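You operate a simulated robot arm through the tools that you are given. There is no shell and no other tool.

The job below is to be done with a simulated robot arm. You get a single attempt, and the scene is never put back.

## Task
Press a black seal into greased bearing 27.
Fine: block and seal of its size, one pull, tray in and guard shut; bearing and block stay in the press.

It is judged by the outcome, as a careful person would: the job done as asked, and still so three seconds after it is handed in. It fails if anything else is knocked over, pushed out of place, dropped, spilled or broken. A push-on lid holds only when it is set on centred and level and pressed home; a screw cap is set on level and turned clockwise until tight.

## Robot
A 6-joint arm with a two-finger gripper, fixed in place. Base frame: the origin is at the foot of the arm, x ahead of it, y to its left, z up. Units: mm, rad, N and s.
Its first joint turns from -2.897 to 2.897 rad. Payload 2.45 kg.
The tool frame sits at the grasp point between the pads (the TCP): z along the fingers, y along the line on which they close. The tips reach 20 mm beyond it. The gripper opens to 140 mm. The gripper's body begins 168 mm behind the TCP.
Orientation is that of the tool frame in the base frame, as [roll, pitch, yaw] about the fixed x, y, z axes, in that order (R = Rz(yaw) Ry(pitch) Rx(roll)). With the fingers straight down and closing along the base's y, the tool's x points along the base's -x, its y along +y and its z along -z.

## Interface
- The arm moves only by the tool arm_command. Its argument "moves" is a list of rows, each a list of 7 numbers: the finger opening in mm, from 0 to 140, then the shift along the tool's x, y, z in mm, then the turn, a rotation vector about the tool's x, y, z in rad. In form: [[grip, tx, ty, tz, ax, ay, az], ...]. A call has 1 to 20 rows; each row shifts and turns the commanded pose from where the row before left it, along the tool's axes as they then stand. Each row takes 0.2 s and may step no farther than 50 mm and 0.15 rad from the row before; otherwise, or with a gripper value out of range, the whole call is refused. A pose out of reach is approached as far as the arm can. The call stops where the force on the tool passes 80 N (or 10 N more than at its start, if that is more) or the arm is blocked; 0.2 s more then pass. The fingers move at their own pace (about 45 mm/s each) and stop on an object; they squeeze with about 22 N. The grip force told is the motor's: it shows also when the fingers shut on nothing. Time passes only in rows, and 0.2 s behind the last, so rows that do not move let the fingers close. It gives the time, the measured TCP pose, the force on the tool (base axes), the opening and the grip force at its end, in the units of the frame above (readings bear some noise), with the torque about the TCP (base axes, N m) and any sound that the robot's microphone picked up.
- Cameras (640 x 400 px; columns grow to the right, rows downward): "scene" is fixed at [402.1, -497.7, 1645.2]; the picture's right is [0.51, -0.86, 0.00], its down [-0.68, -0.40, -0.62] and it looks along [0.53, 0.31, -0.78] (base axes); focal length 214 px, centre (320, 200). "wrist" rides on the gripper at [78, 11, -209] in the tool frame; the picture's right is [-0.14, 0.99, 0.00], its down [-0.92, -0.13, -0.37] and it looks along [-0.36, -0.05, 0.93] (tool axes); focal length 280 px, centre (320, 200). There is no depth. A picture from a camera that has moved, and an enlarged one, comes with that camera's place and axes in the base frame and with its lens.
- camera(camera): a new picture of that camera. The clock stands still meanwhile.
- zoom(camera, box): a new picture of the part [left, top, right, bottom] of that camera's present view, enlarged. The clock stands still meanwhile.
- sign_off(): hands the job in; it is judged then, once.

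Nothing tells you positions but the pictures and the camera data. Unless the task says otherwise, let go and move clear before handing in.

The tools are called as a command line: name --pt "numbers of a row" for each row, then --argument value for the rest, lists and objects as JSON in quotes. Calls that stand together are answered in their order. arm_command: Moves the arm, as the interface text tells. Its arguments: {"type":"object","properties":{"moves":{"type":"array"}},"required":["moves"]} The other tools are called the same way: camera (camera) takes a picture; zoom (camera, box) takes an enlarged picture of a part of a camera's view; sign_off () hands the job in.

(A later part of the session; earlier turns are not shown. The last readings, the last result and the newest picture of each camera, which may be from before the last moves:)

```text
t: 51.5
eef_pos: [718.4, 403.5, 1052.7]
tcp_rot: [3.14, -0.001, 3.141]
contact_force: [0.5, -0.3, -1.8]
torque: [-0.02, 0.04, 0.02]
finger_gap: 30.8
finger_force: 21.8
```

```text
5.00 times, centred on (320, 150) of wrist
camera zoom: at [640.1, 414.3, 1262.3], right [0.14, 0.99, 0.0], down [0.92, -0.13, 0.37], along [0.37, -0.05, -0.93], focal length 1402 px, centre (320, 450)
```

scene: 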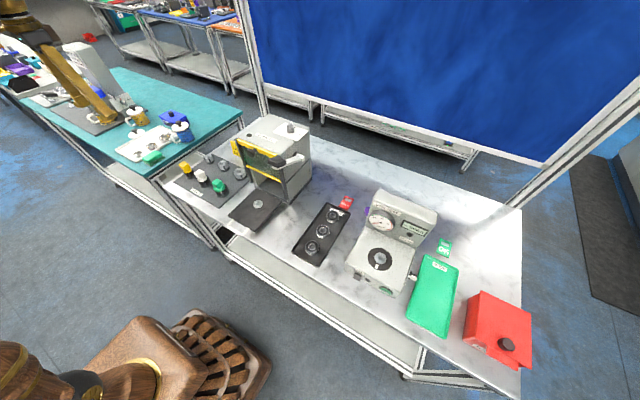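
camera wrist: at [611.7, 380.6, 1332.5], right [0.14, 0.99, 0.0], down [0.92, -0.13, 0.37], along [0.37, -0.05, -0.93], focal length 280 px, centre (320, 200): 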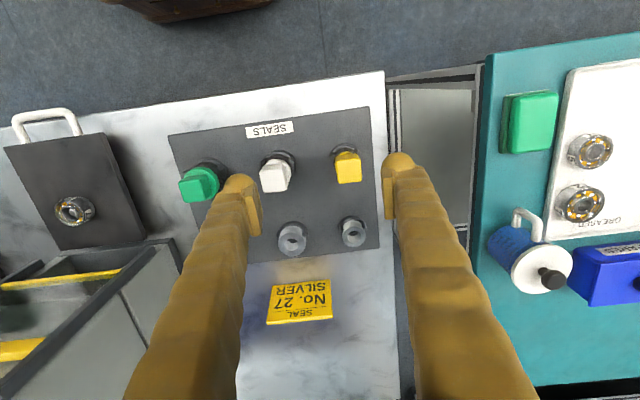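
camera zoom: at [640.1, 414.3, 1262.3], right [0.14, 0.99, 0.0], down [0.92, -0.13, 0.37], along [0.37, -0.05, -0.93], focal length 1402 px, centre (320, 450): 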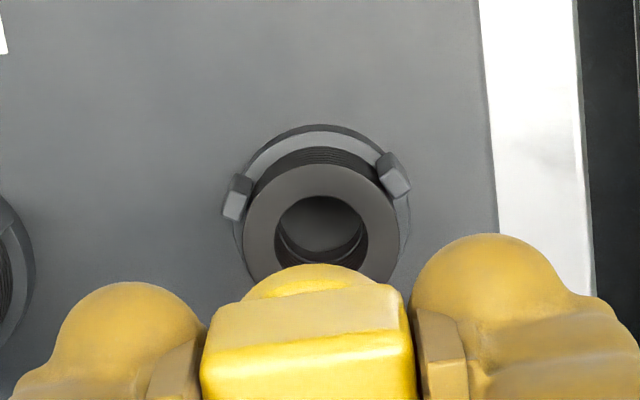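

The block came off alone or with one ring; I can't tell yet. The black stack is now open at the top. I'll turn the gripper by about 30° so the scene camera can see the underside edge of the block.

arm_command --pt "26 0 0 -20 0 0 -0.13" --pt "26 0 0 -20 0 0 -0.13" --pt "26 0 0 -20 0 0 -0.13" --pt "26 0 0 0 0 0 -0.13"

zoom --camera "scene" --box '[160, 110, 220, 160]'

zoom --camera "scene" --box '[180, 155, 220, 185]'

zoom --camera "wrist" --box '[240, 80, 400, 200]'

```text
t: 52.5
eef_pos: [718.1, 405.9, 1112.5]
tcp_rot: [3.142, 0.001, -2.62]
contact_force: [0.3, 0.5, -1.3]
torque: [0.0, 0.02, 0.02]
finger_gap: 30.6
finger_force: 21.7
```

```text
8.00 times, centred on (190, 135) of scene
camera zoom: at [402.1, -497.7, 1645.2], right [0.51, -0.86, 0.0], down [-0.68, -0.4, -0.62], along [0.53, 0.31, -0.78], focal length 1716 px, centre (1360, 720)
```

zoom: 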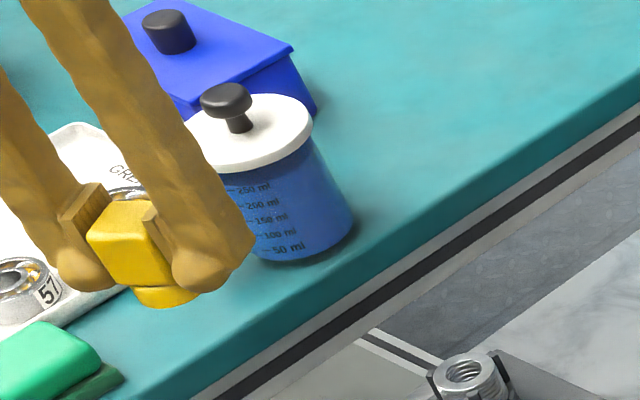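

```text
13.33 times, centred on (200, 170) of scene
camera zoom: at [402.1, -497.7, 1645.2], right [0.51, -0.86, 0.0], down [-0.68, -0.4, -0.62], along [0.53, 0.31, -0.78], focal length 2860 px, centre (1920, 600)
```

zoom: 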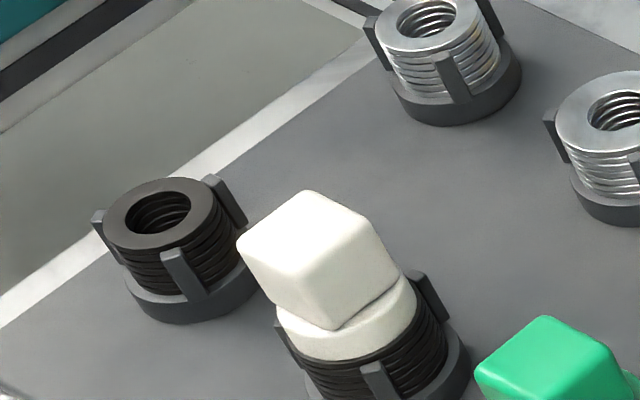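

```text
3.33 times, centred on (320, 140) of wrist
camera zoom: at [644.5, 374.3, 1322.6], right [-0.37, 0.93, 0.0], down [0.86, 0.35, 0.37], along [0.34, 0.14, -0.93], focal length 935 px, centre (320, 400)
```

zoom: 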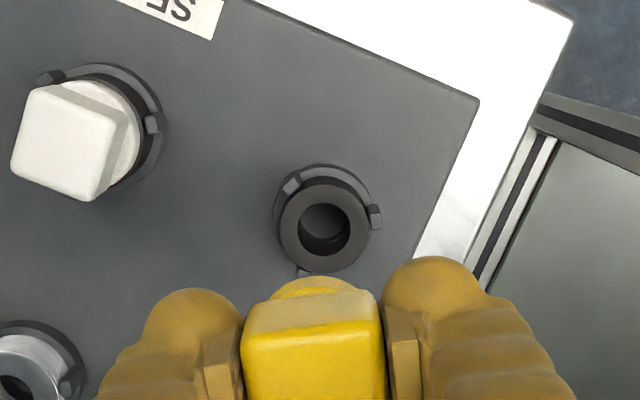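

The block carries no seal, so the seals are loose rings in the stack (top at about z = 932). I'll set the block down temporarily on the free middle of the mat at about (773, 352), then fetch one black ring.

arm_command --pt "26 -10 -10 0 0 0 0.13" --pt "26 -15 -15 0 0 0 0.13" --pt "26 -15 -15 0 0 0 0.13" --pt "26 -10 -10 0 0 0 0.13" --pt "26 0 0 0 0 0 0"

camera --camera "wrist"

```text
t: 53.7
eef_pos: [782.5, 375.3, 1115.1]
tcp_rot: [3.141, -0.001, 3.14]
contact_force: [0.5, -0.3, -1.4]
torque: [0.0, -0.01, 0.0]
finger_gap: 30.7
finger_force: 22.2
```

```text
taken
camera wrist: at [703.1, 384.6, 1324.5], right [0.14, 0.99, 0.0], down [0.92, -0.13, 0.37], along [0.37, -0.05, -0.93], focal length 280 px, centre (320, 200)
```

wrist: 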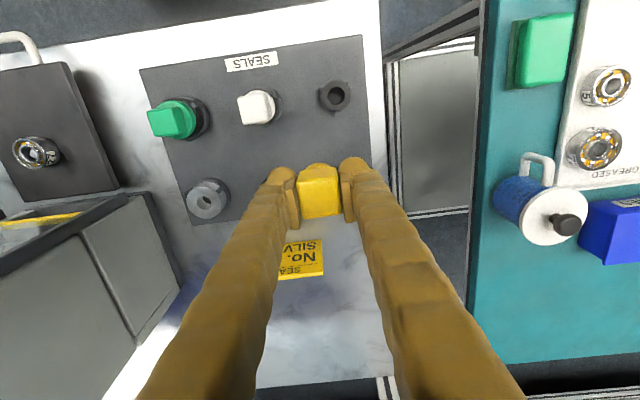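

arm_command --pt "26 9.5 -23.3 10 0 0 0" --pt "26 0 0 35 0 0 0" --pt "26 0 0 35 0 0 0" --pt "26 0 0 35 0 0 0" --pt "26 0 0 25 0 0 0" --pt "26 0 0 10 0 0 0"

camera --camera "wrist"

zoom --camera "scene" --box '[180, 130, 250, 190]'

```text
t: 55.1
eef_pos: [771.5, 350.7, 963.0]
tcp_rot: [-3.14, 0.0, 3.141]
contact_force: [0.4, 1.3, -0.7]
torque: [0.03, 0.0, -0.01]
finger_gap: 30.6
finger_force: 21.7
```

```text
taken
camera wrist: at [692.8, 361.4, 1172.5], right [0.14, 0.99, 0.0], down [0.92, -0.13, 0.37], along [0.37, -0.05, -0.93], focal length 280 px, centre (320, 200)
```

wrist: 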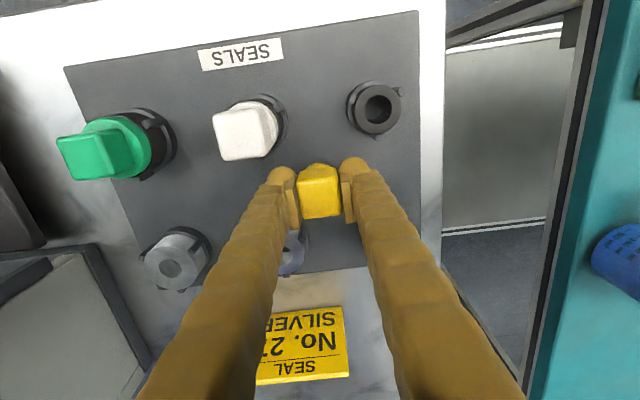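

```text
6.67 times, centred on (215, 160) of scene
camera zoom: at [402.1, -497.7, 1645.2], right [0.51, -0.86, 0.0], down [-0.68, -0.4, -0.62], along [0.53, 0.31, -0.78], focal length 1430 px, centre (1020, 467)
```

zoom: 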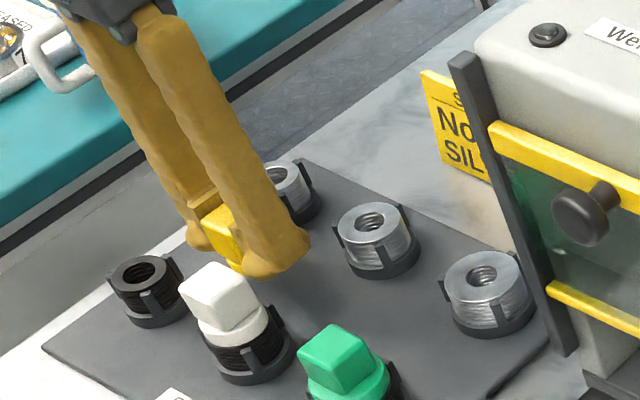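

The spot is free. I'll lower the block onto the mat with small steps at the end.

arm_command --pt "26 0 0 8 0 0 0" --pt "26 0 0 5 0 0 0" --pt "26 0 0 3 0 0 0"

```text
t: 55.9
eef_pos: [772.3, 350.1, 946.4]
tcp_rot: [-3.141, 0.001, -3.14]
contact_force: [-0.2, -0.1, -0.7]
torque: [0.04, -0.01, 0.0]
finger_gap: 30.8
finger_force: 21.9
```

arm_command --pt "26 0 0 3 0 0 0"

```text
t: 56.3
eef_pos: [771.3, 349.9, 943.5]
tcp_rot: [-3.14, 0.0, 3.141]
contact_force: [0.2, -0.1, -0.9]
torque: [0.02, 0.02, -0.02]
finger_gap: 30.6
finger_force: 22.0
```

arm_command --pt "26 0 0 2.5 0 0 0"

zoom --camera "scene" --box '[190, 140, 240, 180]'

```text
t: 56.7
eef_pos: [770.5, 349.8, 942.6]
tcp_rot: [-3.141, 0.0, 3.141]
contact_force: [0.0, 0.1, -1.2]
torque: [-0.01, 0.03, -0.03]
finger_gap: 30.6
finger_force: 21.9
```

```text
10.00 times, centred on (215, 160) of scene
camera zoom: at [402.1, -497.7, 1645.2], right [0.51, -0.86, 0.0], down [-0.68, -0.4, -0.62], along [0.53, 0.31, -0.78], focal length 2145 px, centre (1370, 600)
```

zoom: 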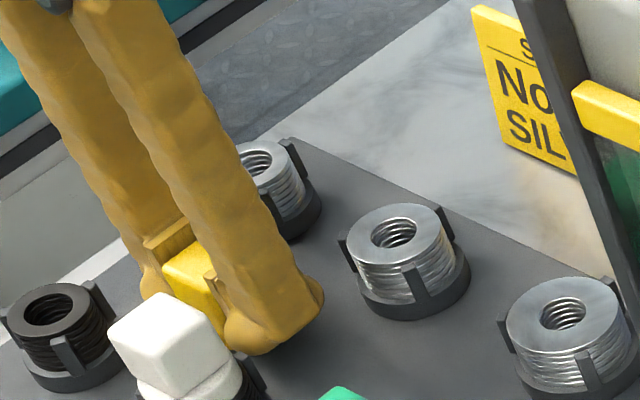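

arm_command --pt "26 0 0 2 0 0 0"

```text
t: 57.1
eef_pos: [771.4, 350.2, 939.7]
tcp_rot: [-3.14, 0.0, -3.14]
contact_force: [0.3, 0.0, 1.8]
torque: [0.0, 0.03, -0.01]
finger_gap: 31.0
finger_force: 21.9
```

arm_command --pt "26 0 0 1 0 0 0"

```text
t: 57.5
eef_pos: [771.0, 350.3, 939.5]
tcp_rot: [-3.141, 0.003, -3.14]
contact_force: [-1.9, -4.0, 13.9]
torque: [-0.08, 0.11, -0.02]
finger_gap: 30.7
finger_force: 22.1
```

The block is on the mat. I'll release it and rise.

arm_command --pt "26 0 0 -0.8 0 0 0" --pt "34 0 0 0 0 0 0" --pt "42 0 0 0 0 0 0" --pt "44 0 0 0 0 0 0" --pt "44 0 0 -5 0 0 0" --pt "44 0 0 -20 0 0 0" --pt "44 0 0 -40 0 0 0" --pt "44 0 0 -45 0 0 0"

camera --camera "wrist"

zoom --camera "scene" --box '[180, 140, 250, 200]'

```text
t: 59.3
eef_pos: [769.7, 351.2, 1050.2]
tcp_rot: [-3.141, 0.0, 3.14]
contact_force: [0.0, 0.4, 0.3]
torque: [-0.02, 0.0, 0.0]
finger_gap: 43.9
finger_force: 0.1
```

```text
taken
camera wrist: at [691.8, 361.7, 1259.9], right [0.14, 0.99, 0.0], down [0.92, -0.13, 0.37], along [0.36, -0.05, -0.93], focal length 280 px, centre (320, 200)
```

wrist: 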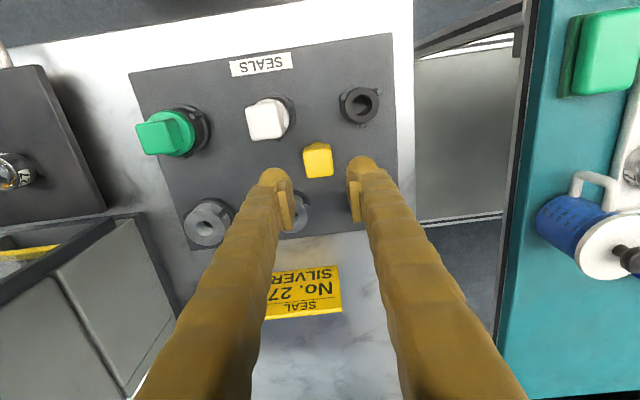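

```text
6.67 times, centred on (215, 170) of scene
camera zoom: at [402.1, -497.7, 1645.2], right [0.51, -0.86, 0.0], down [-0.68, -0.4, -0.62], along [0.53, 0.31, -0.78], focal length 1430 px, centre (1020, 400)
```

zoom: 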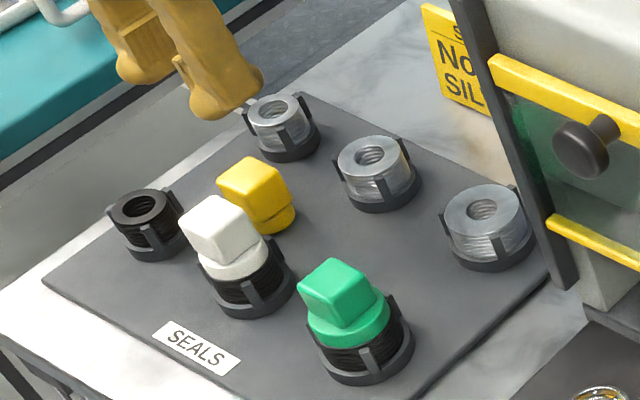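

The block stands steady. Now I'll go over the smallest black stack to look at the top ring and the prong heights.

arm_command --pt "56 15 15 0 0 0 0" --pt "56 20 18 0 0 0 0" --pt "56 20 18 10 0 0 0" --pt "56 1 2 30 0 0 0" --pt "56 0 0 10 0 0 0"

zoom --camera "wrist" --box '[240, 110, 400, 210]'

zoom --camera "scene" --box '[180, 155, 210, 180]'

```text
t: 60.5
eef_pos: [714.8, 402.7, 999.1]
tcp_rot: [-3.141, 0.0, 3.141]
contact_force: [-0.5, -0.5, 0.5]
torque: [-0.03, 0.01, 0.03]
finger_gap: 56.2
finger_force: 0.1
```

```text
4.00 times, centred on (320, 160) of wrist
camera zoom: at [636.4, 413.2, 1208.8], right [0.14, 0.99, 0.0], down [0.92, -0.13, 0.37], along [0.37, -0.05, -0.93], focal length 1122 px, centre (320, 360)
```

zoom: 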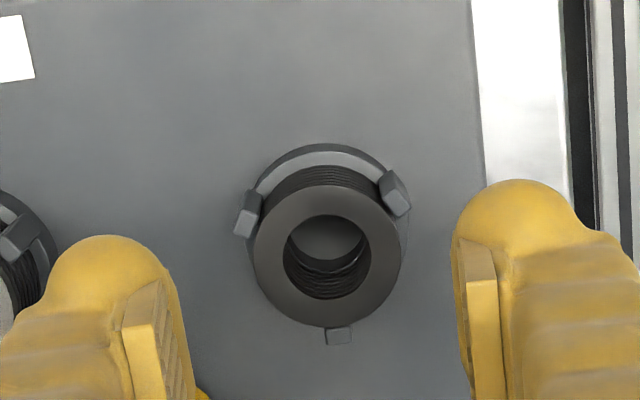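

```text
16.00 times, centred on (195, 168) of scene
camera zoom: at [402.1, -497.7, 1645.2], right [0.51, -0.86, 0.0], down [-0.68, -0.4, -0.62], along [0.53, 0.31, -0.78], focal length 3432 px, centre (2320, 720)
```

zoom: 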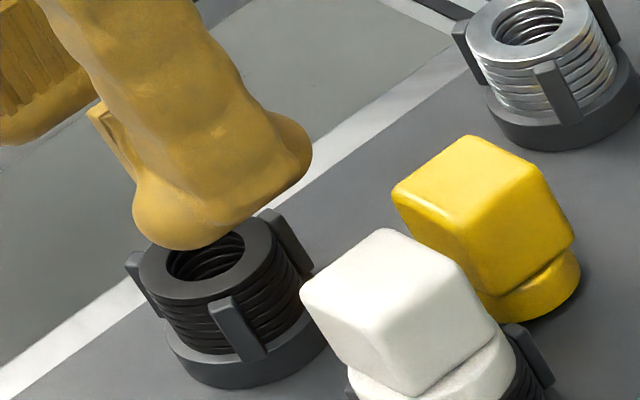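

The block and stack are clear in view. I need to know how far the top ring stands above the cage prongs, so I'll zoom in hard from the scene camera.

zoom --camera "scene" --box '[185, 163, 205, 181]'

zoom --camera "scene" --box '[207, 152, 223, 164]'

zoom --camera "wrist" --box '[290, 135, 350, 200]'

```text
16.00 times, centred on (195, 172) of scene
camera zoom: at [402.1, -497.7, 1645.2], right [0.51, -0.86, 0.0], down [-0.68, -0.4, -0.62], along [0.53, 0.31, -0.78], focal length 3432 px, centre (2320, 648)
```

zoom: 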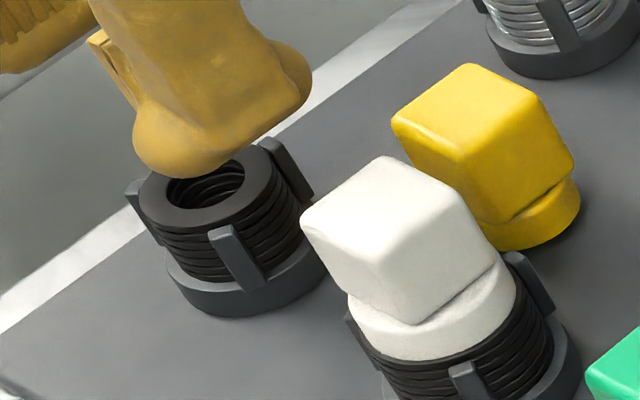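

```text
16.00 times, centred on (215, 158) of scene
camera zoom: at [402.1, -497.7, 1645.2], right [0.51, -0.86, 0.0], down [-0.68, -0.4, -0.62], along [0.53, 0.31, -0.78], focal length 3432 px, centre (2000, 872)
```

zoom: 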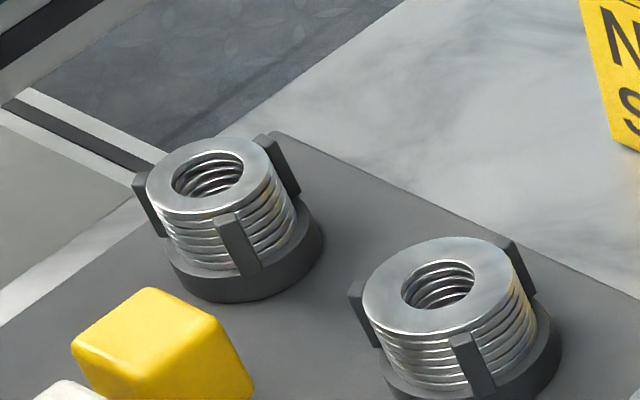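

```text
6.15 times, centred on (320, 168) of wrist
camera zoom: at [636.4, 413.2, 1208.8], right [0.14, 0.99, 0.0], down [0.92, -0.13, 0.37], along [0.37, -0.05, -0.93], focal length 1726 px, centre (320, 400)
```

zoom: 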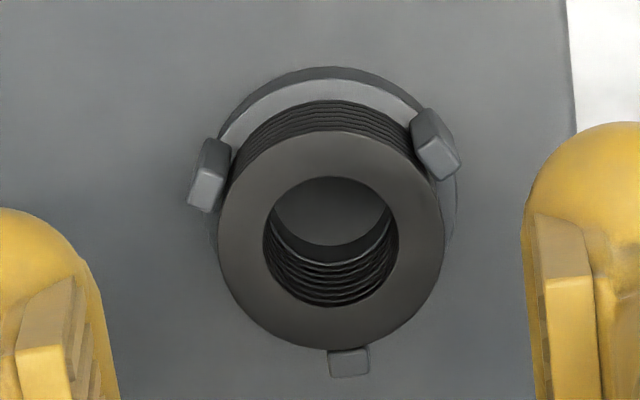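

zoom --camera "scene" --box '[187, 170, 199, 178]'

zoom --camera "scene" --box '[209, 155, 219, 162]'

zoom --camera "scene" --box '[183, 158, 199, 174]'

```text
16.00 times, centred on (193, 174) of scene
camera zoom: at [402.1, -497.7, 1645.2], right [0.51, -0.86, 0.0], down [-0.68, -0.4, -0.62], along [0.53, 0.31, -0.78], focal length 3432 px, centre (2352, 616)
```

zoom: 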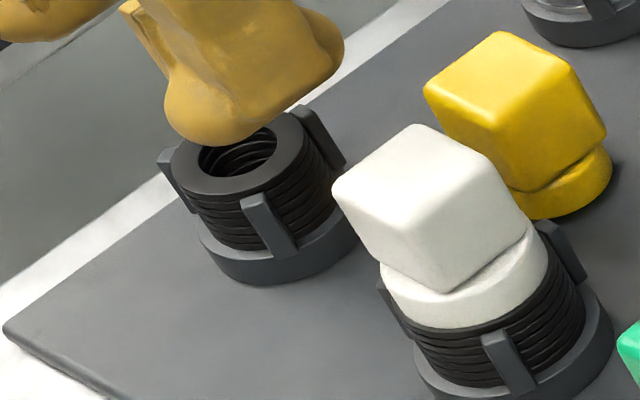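

```text
16.00 times, centred on (214, 158) of scene
camera zoom: at [402.1, -497.7, 1645.2], right [0.51, -0.86, 0.0], down [-0.68, -0.4, -0.62], along [0.53, 0.31, -0.78], focal length 3432 px, centre (2016, 864)
```

zoom: 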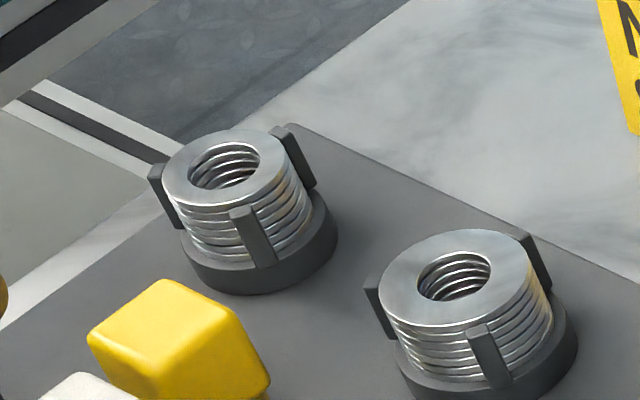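

```text
16.00 times, centred on (191, 166) of scene
camera zoom: at [402.1, -497.7, 1645.2], right [0.51, -0.86, 0.0], down [-0.68, -0.4, -0.62], along [0.53, 0.31, -0.78], focal length 3432 px, centre (2384, 744)
```

zoom: 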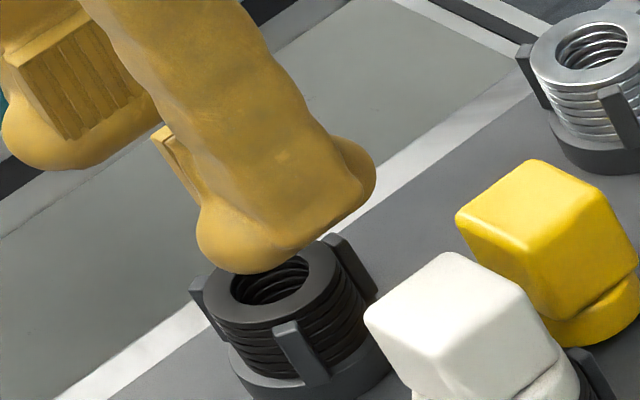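

Each ring is about 4–5 mm thick and the prong tops are level with the top ring. Fingers closing along y and offset 12.5 mm in +x will pass clear of all three prongs. First I'll touch the top ring gently with closed fingers to find its exact height.

arm_command --pt "20 -2 1.6 0 0 0 0" --pt "0 0 0 0 0 0 0" --pt "0 0 0 20 0 0 0" --pt "0 0 0 18 0 0 0" --pt "0 0 0 0 0 0 0"

zoom --camera "wrist" --box '[270, 130, 370, 210]'

```text
t: 61.7
eef_pos: [717.1, 404.2, 962.0]
tcp_rot: [3.141, 0.0, 3.141]
contact_force: [-5.6, -2.0, 20.7]
torque: [-0.04, 0.17, 0.0]
finger_gap: 0.0
finger_force: 30.0
```

```text
5.00 times, centred on (320, 170) of wrist
camera zoom: at [638.3, 414.5, 1171.5], right [0.14, 0.99, 0.0], down [0.92, -0.13, 0.37], along [0.37, -0.05, -0.93], focal length 1402 px, centre (320, 350)
```

zoom: 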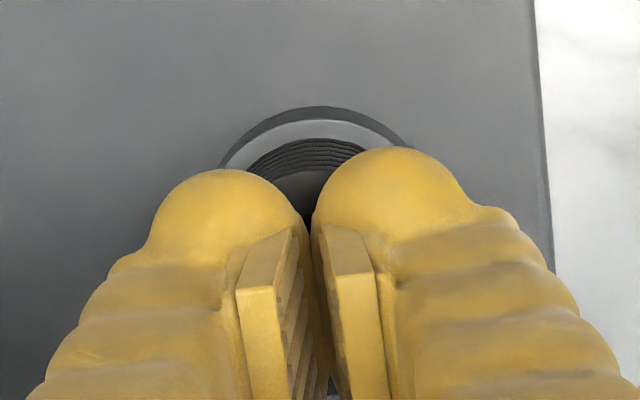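

The top ring's surface is at z≈942, so the stack centre works out to about (713.9, 404.5). I'll rise, open to 48 mm, shift to the offset position and check the view.

arm_command --pt "0 0 0 -10 0 0 0" --pt "48 0 0 -10 0 0 0" --pt "48 -9.6 0.2 0 0 0 0" --pt "48 0 0 0 0 0 0" --pt "48 0 0 0 0 0 0"

zoom --camera "wrist" --box '[270, 120, 370, 200]'

zoom --camera "scene" --box '[180, 155, 210, 180]'

```text
t: 62.9
eef_pos: [727.4, 405.7, 981.1]
tcp_rot: [-3.14, 0.001, 3.141]
contact_force: [0.0, -0.3, -0.2]
torque: [-0.01, -0.01, 0.01]
finger_gap: 48.0
finger_force: 0.0
```

```text
5.00 times, centred on (320, 160) of wrist
camera zoom: at [648.4, 415.6, 1191.5], right [0.14, 0.99, 0.0], down [0.92, -0.13, 0.37], along [0.37, -0.05, -0.93], focal length 1402 px, centre (320, 400)
```

zoom: 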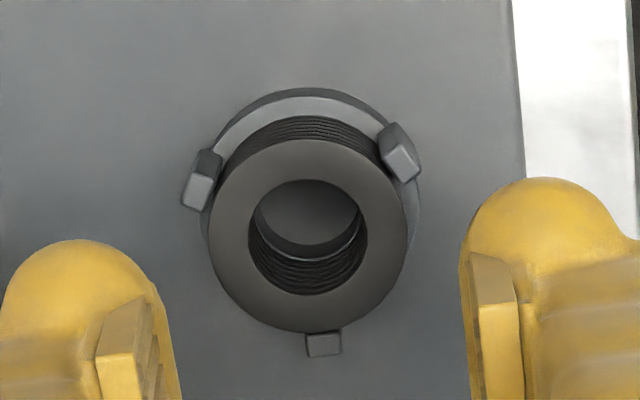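

```text
16.00 times, centred on (195, 168) of scene
camera zoom: at [402.1, -497.7, 1645.2], right [0.51, -0.86, 0.0], down [-0.68, -0.4, -0.62], along [0.53, 0.31, -0.78], focal length 3432 px, centre (2320, 720)
```

zoom: 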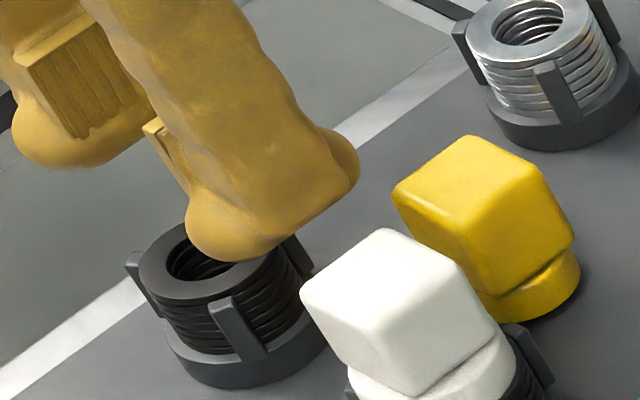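

The geometry agrees within half a millimetre. I'll descend so the tips are about 3.5 mm below the top ring's surface and close gently.

arm_command --pt "48 0 -0.4 10 0 0 0" --pt "48 0 0 9 0 0 0" --pt "48 0 0 3.8 0 0 0" --pt "48 0 0 0 0 0 0"

zoom --camera "wrist" --box '[270, 120, 370, 200]'

zoom --camera "scene" --box '[180, 155, 210, 180]'

```text
t: 63.9
eef_pos: [728.3, 405.2, 958.3]
tcp_rot: [-3.142, 0.001, -3.14]
contact_force: [0.3, -0.4, 0.4]
torque: [0.03, -0.01, 0.02]
finger_gap: 48.0
finger_force: 0.0
```

```text
5.00 times, centred on (320, 160) of wrist
camera zoom: at [648.4, 414.8, 1167.8], right [0.14, 0.99, 0.0], down [0.92, -0.13, 0.37], along [0.37, -0.05, -0.93], focal length 1402 px, centre (320, 400)
```

zoom: 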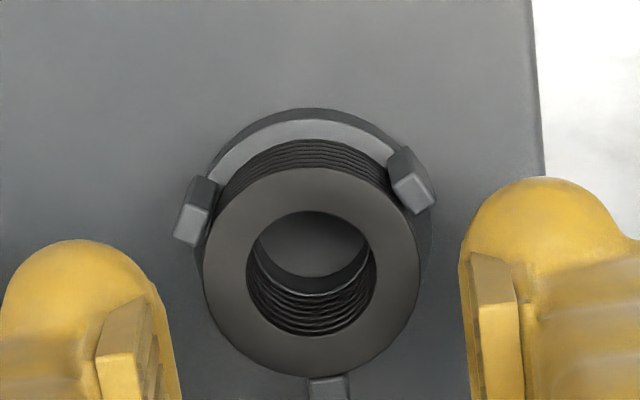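

```text
16.00 times, centred on (195, 168) of scene
camera zoom: at [402.1, -497.7, 1645.2], right [0.51, -0.86, 0.0], down [-0.68, -0.4, -0.62], along [0.53, 0.31, -0.78], focal length 3432 px, centre (2320, 720)
```

zoom: 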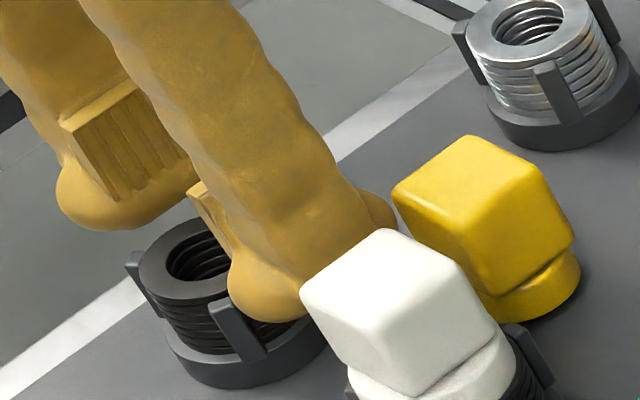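

arm_command --pt "48 1.3 0 0 0 0 0" --pt "42 0 0 0 0 0 0" --pt "36 0 0 0 0 0 0" --pt "32 0 0 0 0 0 0" --pt "32 0 0 0 0 0 0"

zoom --camera "wrist" --box '[270, 120, 370, 200]'

```text
t: 65.1
eef_pos: [724.9, 404.2, 959.0]
tcp_rot: [3.141, -0.001, -3.14]
contact_force: [-0.5, 1.3, 1.1]
torque: [0.06, 0.03, 0.01]
finger_gap: 31.9
finger_force: 0.0
```

```text
5.00 times, centred on (320, 160) of wrist
camera zoom: at [647.0, 414.9, 1168.5], right [0.14, 0.99, 0.0], down [0.92, -0.13, 0.37], along [0.37, -0.05, -0.93], focal length 1402 px, centre (320, 400)
```

zoom: 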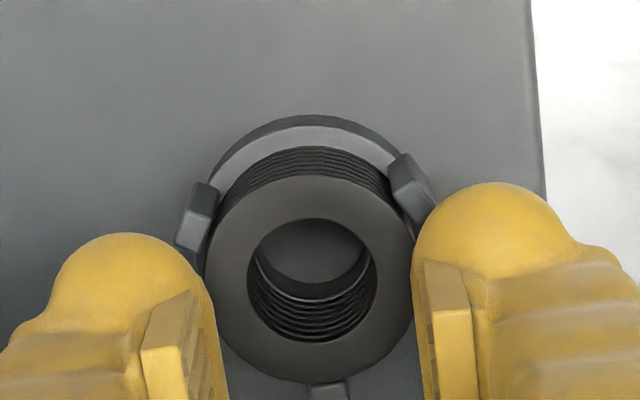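

The fingers' rounded flanks are only just reaching the ring. I'll close further to see where they stop.

arm_command --pt "28 0 0 0 0 0 0" --pt "24 0 0 0 0 0 0" --pt "24 0 0 0 0 0 0"

zoom --camera "wrist" --box '[270, 120, 370, 200]'

```text
t: 65.9
eef_pos: [724.6, 404.1, 961.8]
tcp_rot: [3.14, 0.002, -3.141]
contact_force: [-4.3, -6.5, 53.0]
torque: [-0.17, 0.64, 0.01]
finger_gap: 24.7
finger_force: 0.7
```

```text
5.00 times, centred on (320, 160) of wrist
camera zoom: at [646.8, 414.5, 1170.8], right [0.14, 0.99, 0.0], down [0.92, -0.13, 0.37], along [0.37, -0.05, -0.93], focal length 1402 px, centre (320, 400)
```

zoom: 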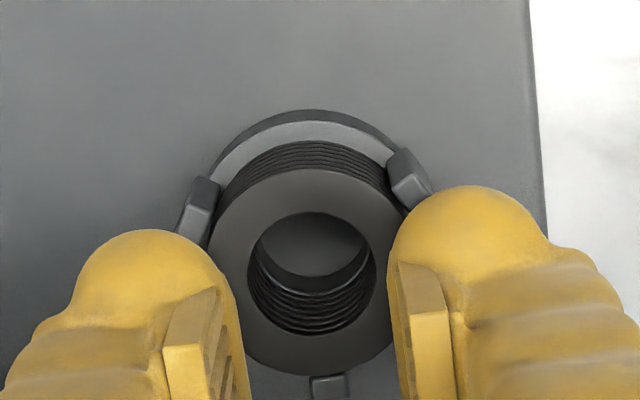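

The fingertips rode up on the ring because they are rounded. I'll open, rise clear and look closely at the prongs against the ring's top surface.

arm_command --pt "30 0 0 -4 0 0 0" --pt "48 0 0 -10 0 0 0" --pt "60 0 0 -10 0 0 0" --pt "60 0 0 0 0 0 0"

zoom --camera "wrist" --box '[302, 140, 342, 165]'

zoom --camera "wrist" --box '[270, 120, 370, 200]'

zoom --camera "scene" --box '[180, 155, 210, 180]'

```text
t: 66.9
eef_pos: [727.0, 404.2, 982.9]
tcp_rot: [-3.14, 0.0, 3.141]
contact_force: [0.4, -0.6, -0.8]
torque: [0.0, 0.0, 0.01]
finger_gap: 60.3
finger_force: 0.1
```

```text
16.00 times, centred on (322, 152) of wrist
camera zoom: at [647.1, 414.7, 1192.6], right [0.14, 0.99, 0.0], down [0.92, -0.13, 0.37], along [0.37, -0.05, -0.93], focal length 4486 px, centre (288, 960)
```

zoom: 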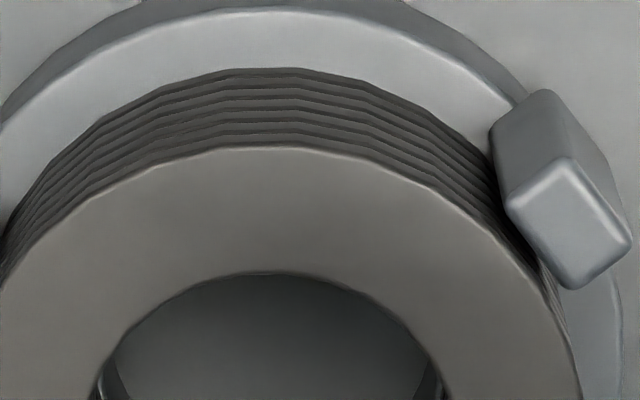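

```text
5.00 times, centred on (320, 160) of wrist
camera zoom: at [647.1, 414.7, 1192.6], right [0.14, 0.99, 0.0], down [0.92, -0.13, 0.37], along [0.37, -0.05, -0.93], focal length 1402 px, centre (320, 400)
```

zoom: 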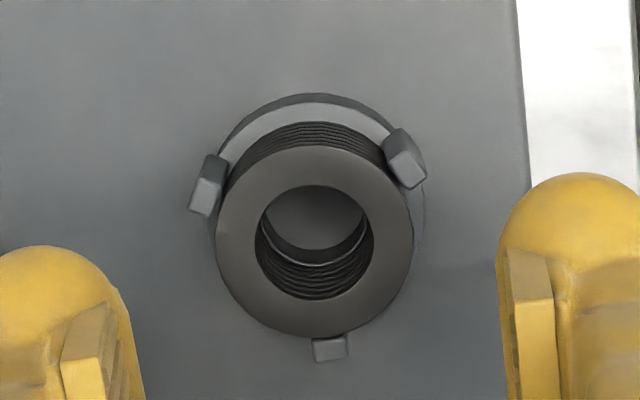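

```text
16.00 times, centred on (195, 168) of scene
camera zoom: at [402.1, -497.7, 1645.2], right [0.51, -0.86, 0.0], down [-0.68, -0.4, -0.62], along [0.53, 0.31, -0.78], focal length 3432 px, centre (2320, 720)
```

zoom: 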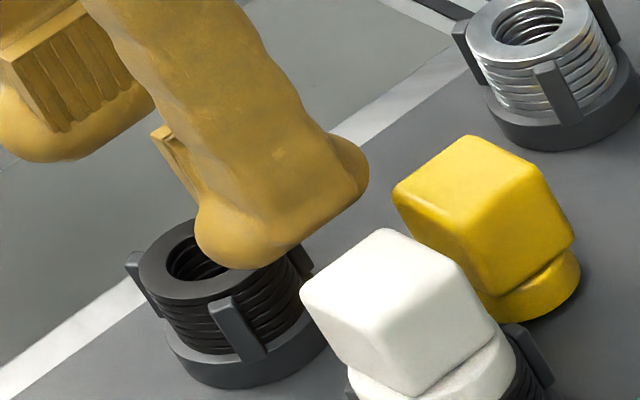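

The rings are about 4 mm thick and the prongs end about 3 mm below the top ring. The tips are rounded, so I need to insert deeper; the tapered tips will then bear on the top ring first. I'll descend deeper at the same offset and close gently.

arm_command --pt "48 -1 0 5 0 0 0" --pt "48 0 0 10 0 0 0" --pt "48 0 0 8 0 0 0" --pt "48 0 0 5 0 0 0"

```text
t: 67.9
eef_pos: [724.4, 403.9, 954.6]
tcp_rot: [3.14, 0.001, 3.141]
contact_force: [-0.8, -0.3, 0.4]
torque: [0.03, 0.0, 0.0]
finger_gap: 48.0
finger_force: 0.0
```

arm_command --pt "48 0 0 4 0 0 0" --pt "48 0 0 0 0 0 0"

zoom --camera "wrist" --box '[270, 130, 370, 210]'

```text
t: 68.5
eef_pos: [726.2, 404.0, 949.9]
tcp_rot: [3.141, -0.001, -3.141]
contact_force: [0.1, -0.4, -0.4]
torque: [0.01, -0.01, 0.02]
finger_gap: 48.1
finger_force: 0.0
```

```text
5.00 times, centred on (320, 170) of wrist
camera zoom: at [647.4, 414.4, 1159.8], right [0.14, 0.99, 0.0], down [0.92, -0.13, 0.37], along [0.37, -0.05, -0.93], focal length 1402 px, centre (320, 350)
```

zoom: 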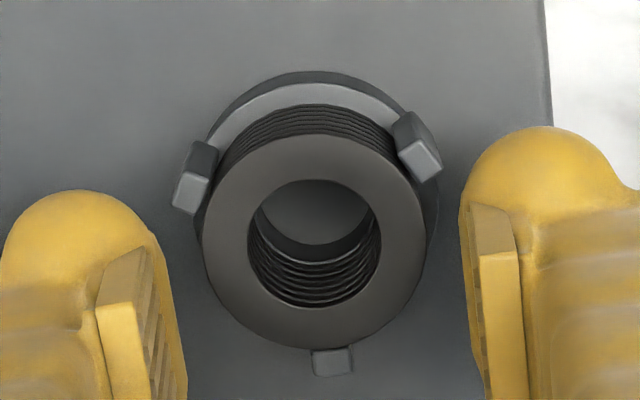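

arm_command --pt "42 0 0 0 0 0 0" --pt "38 0 0 0 0 0 0" --pt "34 0 0 0 0 0 0" --pt "30 0 0 0 0 0 0"

zoom --camera "wrist" --box '[270, 130, 370, 210]'

```text
t: 69.5
eef_pos: [726.3, 405.0, 950.7]
tcp_rot: [3.141, -0.001, 3.141]
contact_force: [0.3, 10.5, -2.5]
torque: [0.12, -0.01, -0.1]
finger_gap: 35.9
finger_force: 24.2
```

```text
5.00 times, centred on (320, 170) of wrist
camera zoom: at [647.4, 414.8, 1159.9], right [0.14, 0.99, 0.0], down [0.92, -0.13, 0.37], along [0.37, -0.05, -0.93], focal length 1402 px, centre (320, 350)
```

zoom: 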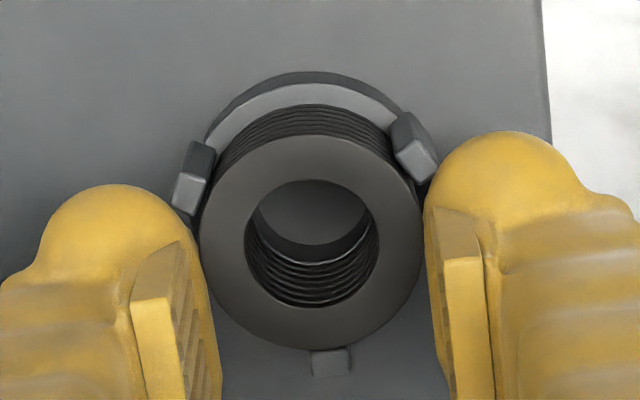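

The grip stopped at 35.9 mm, which matches the ring's outer diameter. I'll balance the sideways force with a 0.7 mm shift and lift slowly.

arm_command --pt "30 0 0.7 0 0 0 0" --pt "30 0 0 -1.5 0 0 0" --pt "30 0 0 -2 0 0 0" --pt "30 0 0 -2 0 0 0"

zoom --camera "wrist" --box '[270, 130, 370, 210]'

zoom --camera "scene" --box '[180, 155, 210, 180]'

```text
t: 70.5
eef_pos: [725.4, 405.1, 950.2]
tcp_rot: [-3.14, -0.003, 3.141]
contact_force: [10.7, 7.9, -12.4]
torque: [0.1, -0.24, -0.01]
finger_gap: 35.6
finger_force: 45.2
stopped in row 4: the force on the tool passed its limit at 86 N (the readings are from after the stop); the commanded pose is now the measured one
```

```text
5.00 times, centred on (320, 170) of wrist
camera zoom: at [648.3, 415.5, 1160.3], right [0.14, 0.99, 0.0], down [0.92, -0.13, 0.37], along [0.36, -0.05, -0.93], focal length 1402 px, centre (320, 350)
```

zoom: 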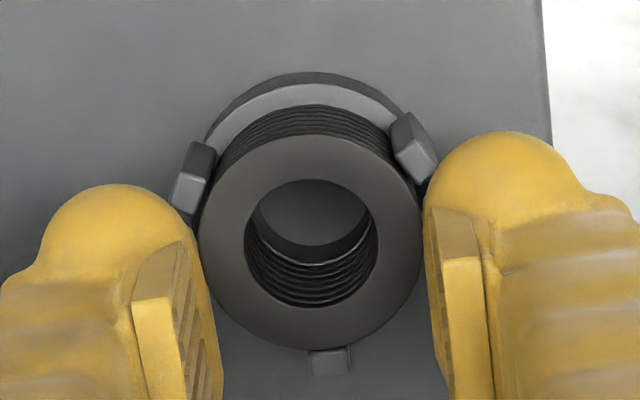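

```text
16.00 times, centred on (195, 168) of scene
camera zoom: at [402.1, -497.7, 1645.2], right [0.51, -0.86, 0.0], down [-0.68, -0.4, -0.62], along [0.53, 0.31, -0.78], focal length 3432 px, centre (2320, 720)
```

zoom: 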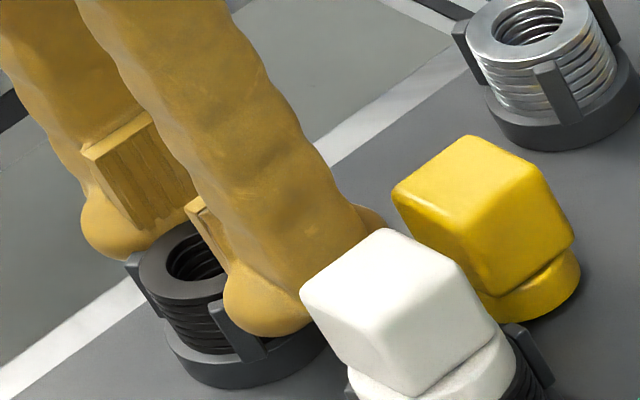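

The fingers had caught the prong corners too, so lifting stopped. I'll open, rise clear, increase the offset by 3 mm and retry.

arm_command --pt "40 0 0 0 0 0 0" --pt "48 0 0 0 0 0 0" --pt "48 0 0 0 0 0 0" --pt "48 0 0 -10 0 0 0" --pt "48 0 0 -20 0 0 0" --pt "48 0 0 0 0.0 -0.002 0"

zoom --camera "wrist" --box '[270, 120, 370, 200]'

zoom --camera "scene" --box '[180, 155, 210, 180]'

```text
t: 71.9
eef_pos: [726.9, 404.9, 981.3]
tcp_rot: [-3.14, -0.002, 3.141]
contact_force: [0.7, -0.4, 0.1]
torque: [0.01, -0.01, -0.02]
finger_gap: 47.9
finger_force: 0.1
```

```text
5.00 times, centred on (320, 160) of wrist
camera zoom: at [648.0, 415.4, 1191.3], right [0.14, 0.99, 0.0], down [0.92, -0.13, 0.37], along [0.36, -0.05, -0.93], focal length 1402 px, centre (320, 400)
```

zoom: 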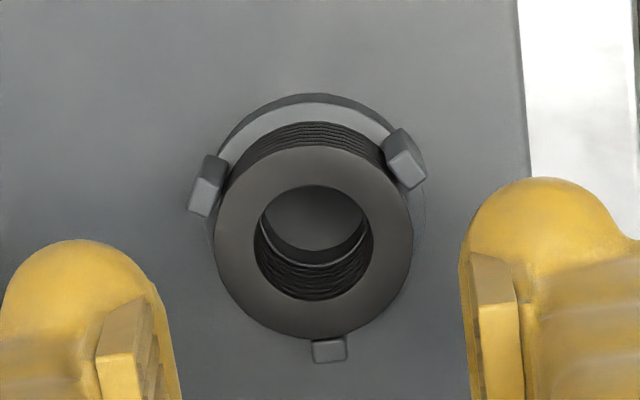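

```text
16.00 times, centred on (195, 168) of scene
camera zoom: at [402.1, -497.7, 1645.2], right [0.51, -0.86, 0.0], down [-0.68, -0.4, -0.62], along [0.53, 0.31, -0.78], focal length 3432 px, centre (2320, 720)
```

zoom: 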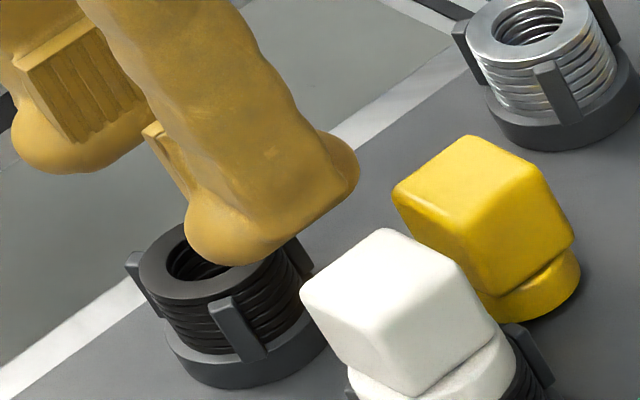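

arm_command --pt "46 -2.6 0.5 5 0 0 0" --pt "46 0 0 10 0 0 0" --pt "46 0 0 9 0 0 0" --pt "46 0 0 7 0 0 0" --pt "46 0 0 0 0 0 0"

```text
t: 73.1
eef_pos: [728.4, 405.3, 950.9]
tcp_rot: [-3.138, -0.004, -3.141]
contact_force: [0.7, -0.3, 0.2]
torque: [0.0, 0.02, 0.03]
finger_gap: 45.8
finger_force: 0.1
```

arm_command --pt "40 0 0 0 0 0 0" --pt "36 0 0 0 0 0 0" --pt "32 0 0 0 0 0 0" --pt "28 0 0 0 0 0 0"

zoom --camera "wrist" --box '[270, 130, 370, 210]'

```text
t: 74.1
eef_pos: [728.3, 405.7, 949.9]
tcp_rot: [-3.141, -0.002, 3.141]
contact_force: [0.0, 5.2, -1.8]
torque: [0.05, 0.03, -0.13]
finger_gap: 35.4
finger_force: 38.3
```

```text
5.00 times, centred on (320, 170) of wrist
camera zoom: at [650.0, 415.5, 1159.7], right [0.14, 0.99, 0.0], down [0.92, -0.13, 0.37], along [0.36, -0.05, -0.93], focal length 1402 px, centre (320, 350)
```

zoom: 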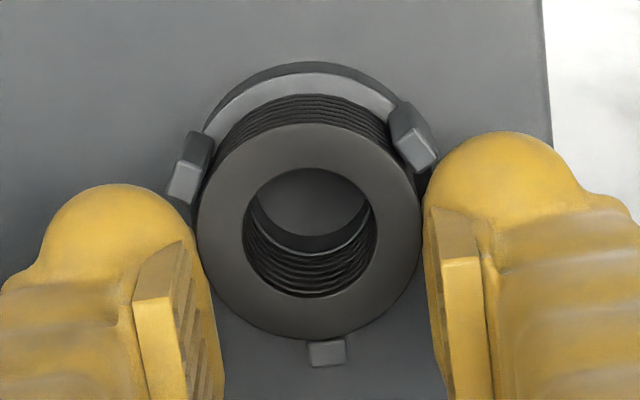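

arm_command --pt "28 0 0.3 -1 0 0 0"

```text
t: 74.5
eef_pos: [727.9, 405.6, 949.8]
tcp_rot: [-3.139, -0.004, 3.141]
contact_force: [-3.8, 1.9, -16.5]
torque: [0.06, -0.19, -0.14]
finger_gap: 35.2
finger_force: 45.0
```

The grip at the finger flanks pushes the ring into the prongs and jams it. I'll release, rise, and try a smaller offset (about 4.5 mm) at a shallower depth, so the finger centres squeeze the ring straight on, above the prongs.

arm_command --pt "34 0 0 1 0 0 0" --pt "42 0 0 0 0 0 0" --pt "46 0 0 0 0 0 0" --pt "46 0 0 -12 0 0 0" --pt "46 0 0 -12 0 0 0" --pt "46 10 0 0 0 0 0" --pt "46 0 0 0 0 0 0"

zoom --camera "wrist" --box '[270, 130, 370, 210]'

zoom --camera "scene" --box '[180, 155, 210, 180]'

```text
t: 76.1
eef_pos: [718.2, 404.5, 973.4]
tcp_rot: [-3.139, -0.002, -3.141]
contact_force: [1.0, -0.2, -0.2]
torque: [0.01, 0.01, -0.02]
finger_gap: 45.8
finger_force: 0.1
```

```text
5.00 times, centred on (320, 170) of wrist
camera zoom: at [640.2, 414.8, 1183.7], right [0.14, 0.99, 0.0], down [0.92, -0.13, 0.37], along [0.36, -0.05, -0.93], focal length 1402 px, centre (320, 350)
```

zoom: 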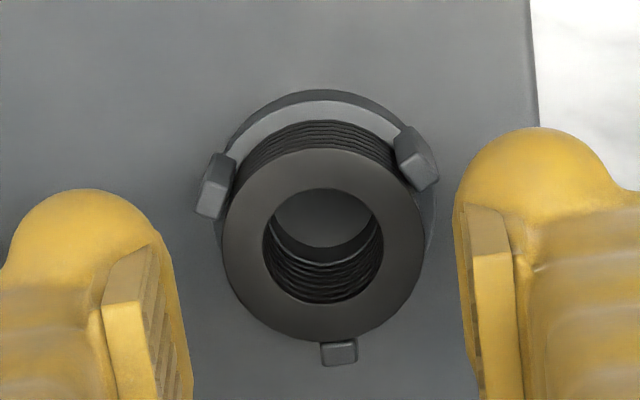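

```text
16.00 times, centred on (195, 168) of scene
camera zoom: at [402.1, -497.7, 1645.2], right [0.51, -0.86, 0.0], down [-0.68, -0.4, -0.62], along [0.53, 0.31, -0.78], focal length 3432 px, centre (2320, 720)
```

zoom: 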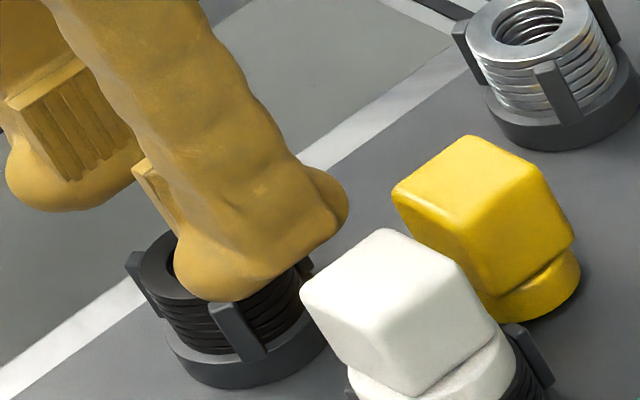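

arm_command --pt "46 0 0.8 8 0 0 0" --pt "46 0 0 5 0 0 0" --pt "46 0 0 2.5 0 0 0" --pt "46 0 0 0 0 0 0"

zoom --camera "scene" --box '[180, 155, 210, 180]'

zoom --camera "wrist" --box '[270, 130, 370, 210]'

```text
t: 77.1
eef_pos: [718.0, 405.2, 958.0]
tcp_rot: [-3.137, -0.002, -3.141]
contact_force: [-0.3, -1.0, -0.1]
torque: [-0.01, 0.0, 0.01]
finger_gap: 45.7
finger_force: 0.1
```

```text
16.00 times, centred on (195, 168) of scene
camera zoom: at [402.1, -497.7, 1645.2], right [0.51, -0.86, 0.0], down [-0.68, -0.4, -0.62], along [0.53, 0.31, -0.78], focal length 3432 px, centre (2320, 720)
```

zoom: 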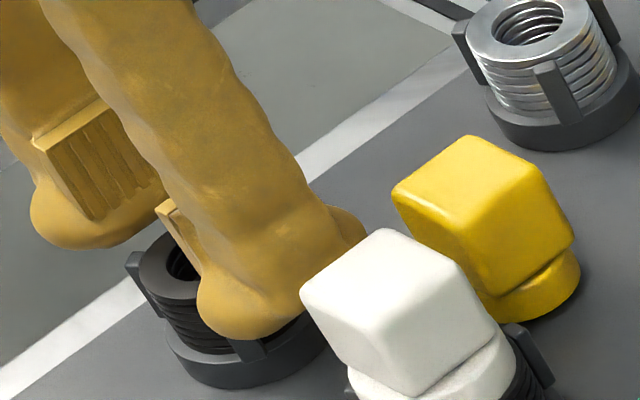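

```text
5.00 times, centred on (320, 170) of wrist
camera zoom: at [639.9, 416.1, 1168.0], right [0.14, 0.99, 0.0], down [0.92, -0.13, 0.37], along [0.36, -0.05, -0.93], focal length 1402 px, centre (320, 350)
```

zoom: 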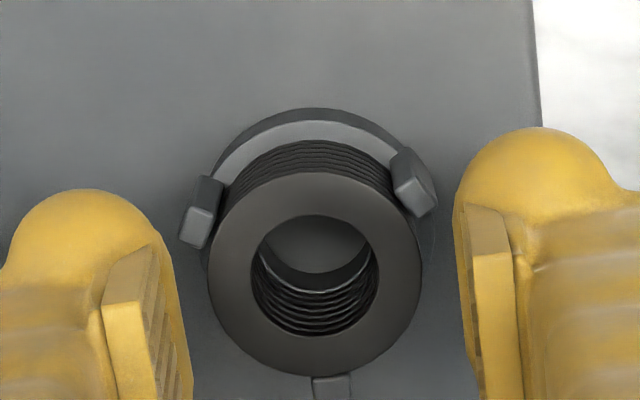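

arm_command --pt "41 0 0 0 0 0 0" --pt "38 0 0 0 0 0 0" --pt "36 0 0 0 0 0 0"

arm_command --pt "33 0 0 0 0 0 0" --pt "30 0 0 0 0 0 0"

zoom --camera "wrist" --box '[270, 130, 370, 210]'

```text
t: 77.9
eef_pos: [718.3, 405.9, 957.4]
tcp_rot: [-3.139, -0.001, 3.142]
contact_force: [-0.3, 0.2, 0.3]
torque: [0.0, 0.03, -0.01]
finger_gap: 36.2
finger_force: 0.1
```

```text
t: 78.5
eef_pos: [719.1, 405.0, 958.7]
tcp_rot: [-3.139, -0.001, -3.141]
contact_force: [-0.4, -5.0, 6.1]
torque: [-0.2, 0.03, -0.02]
finger_gap: 32.9
finger_force: 1.9
```

```text
5.00 times, centred on (320, 170) of wrist
camera zoom: at [639.9, 416.0, 1168.3], right [0.14, 0.99, 0.0], down [0.92, -0.13, 0.37], along [0.36, -0.05, -0.93], focal length 1402 px, centre (320, 350)
```

zoom: 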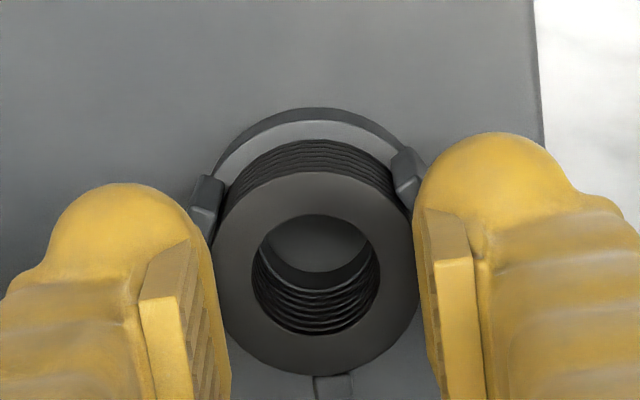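

arm_command --pt "30 0 -0.5 0 0 0 0" --pt "30 0 0 0 0 0 0"

zoom --camera "wrist" --box '[270, 130, 370, 210]'

```text
t: 79.1
eef_pos: [719.1, 405.4, 959.3]
tcp_rot: [-3.139, -0.003, -3.141]
contact_force: [-4.7, -5.1, 24.5]
torque: [-0.31, 0.14, -0.04]
finger_gap: 30.2
finger_force: 0.8
```

```text
5.00 times, centred on (320, 170) of wrist
camera zoom: at [639.8, 415.6, 1169.3], right [0.14, 0.99, 0.0], down [0.92, -0.13, 0.37], along [0.36, -0.05, -0.93], focal length 1402 px, centre (320, 350)
```

zoom: 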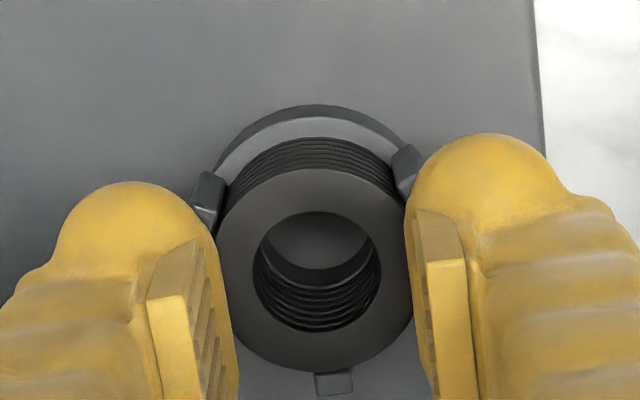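

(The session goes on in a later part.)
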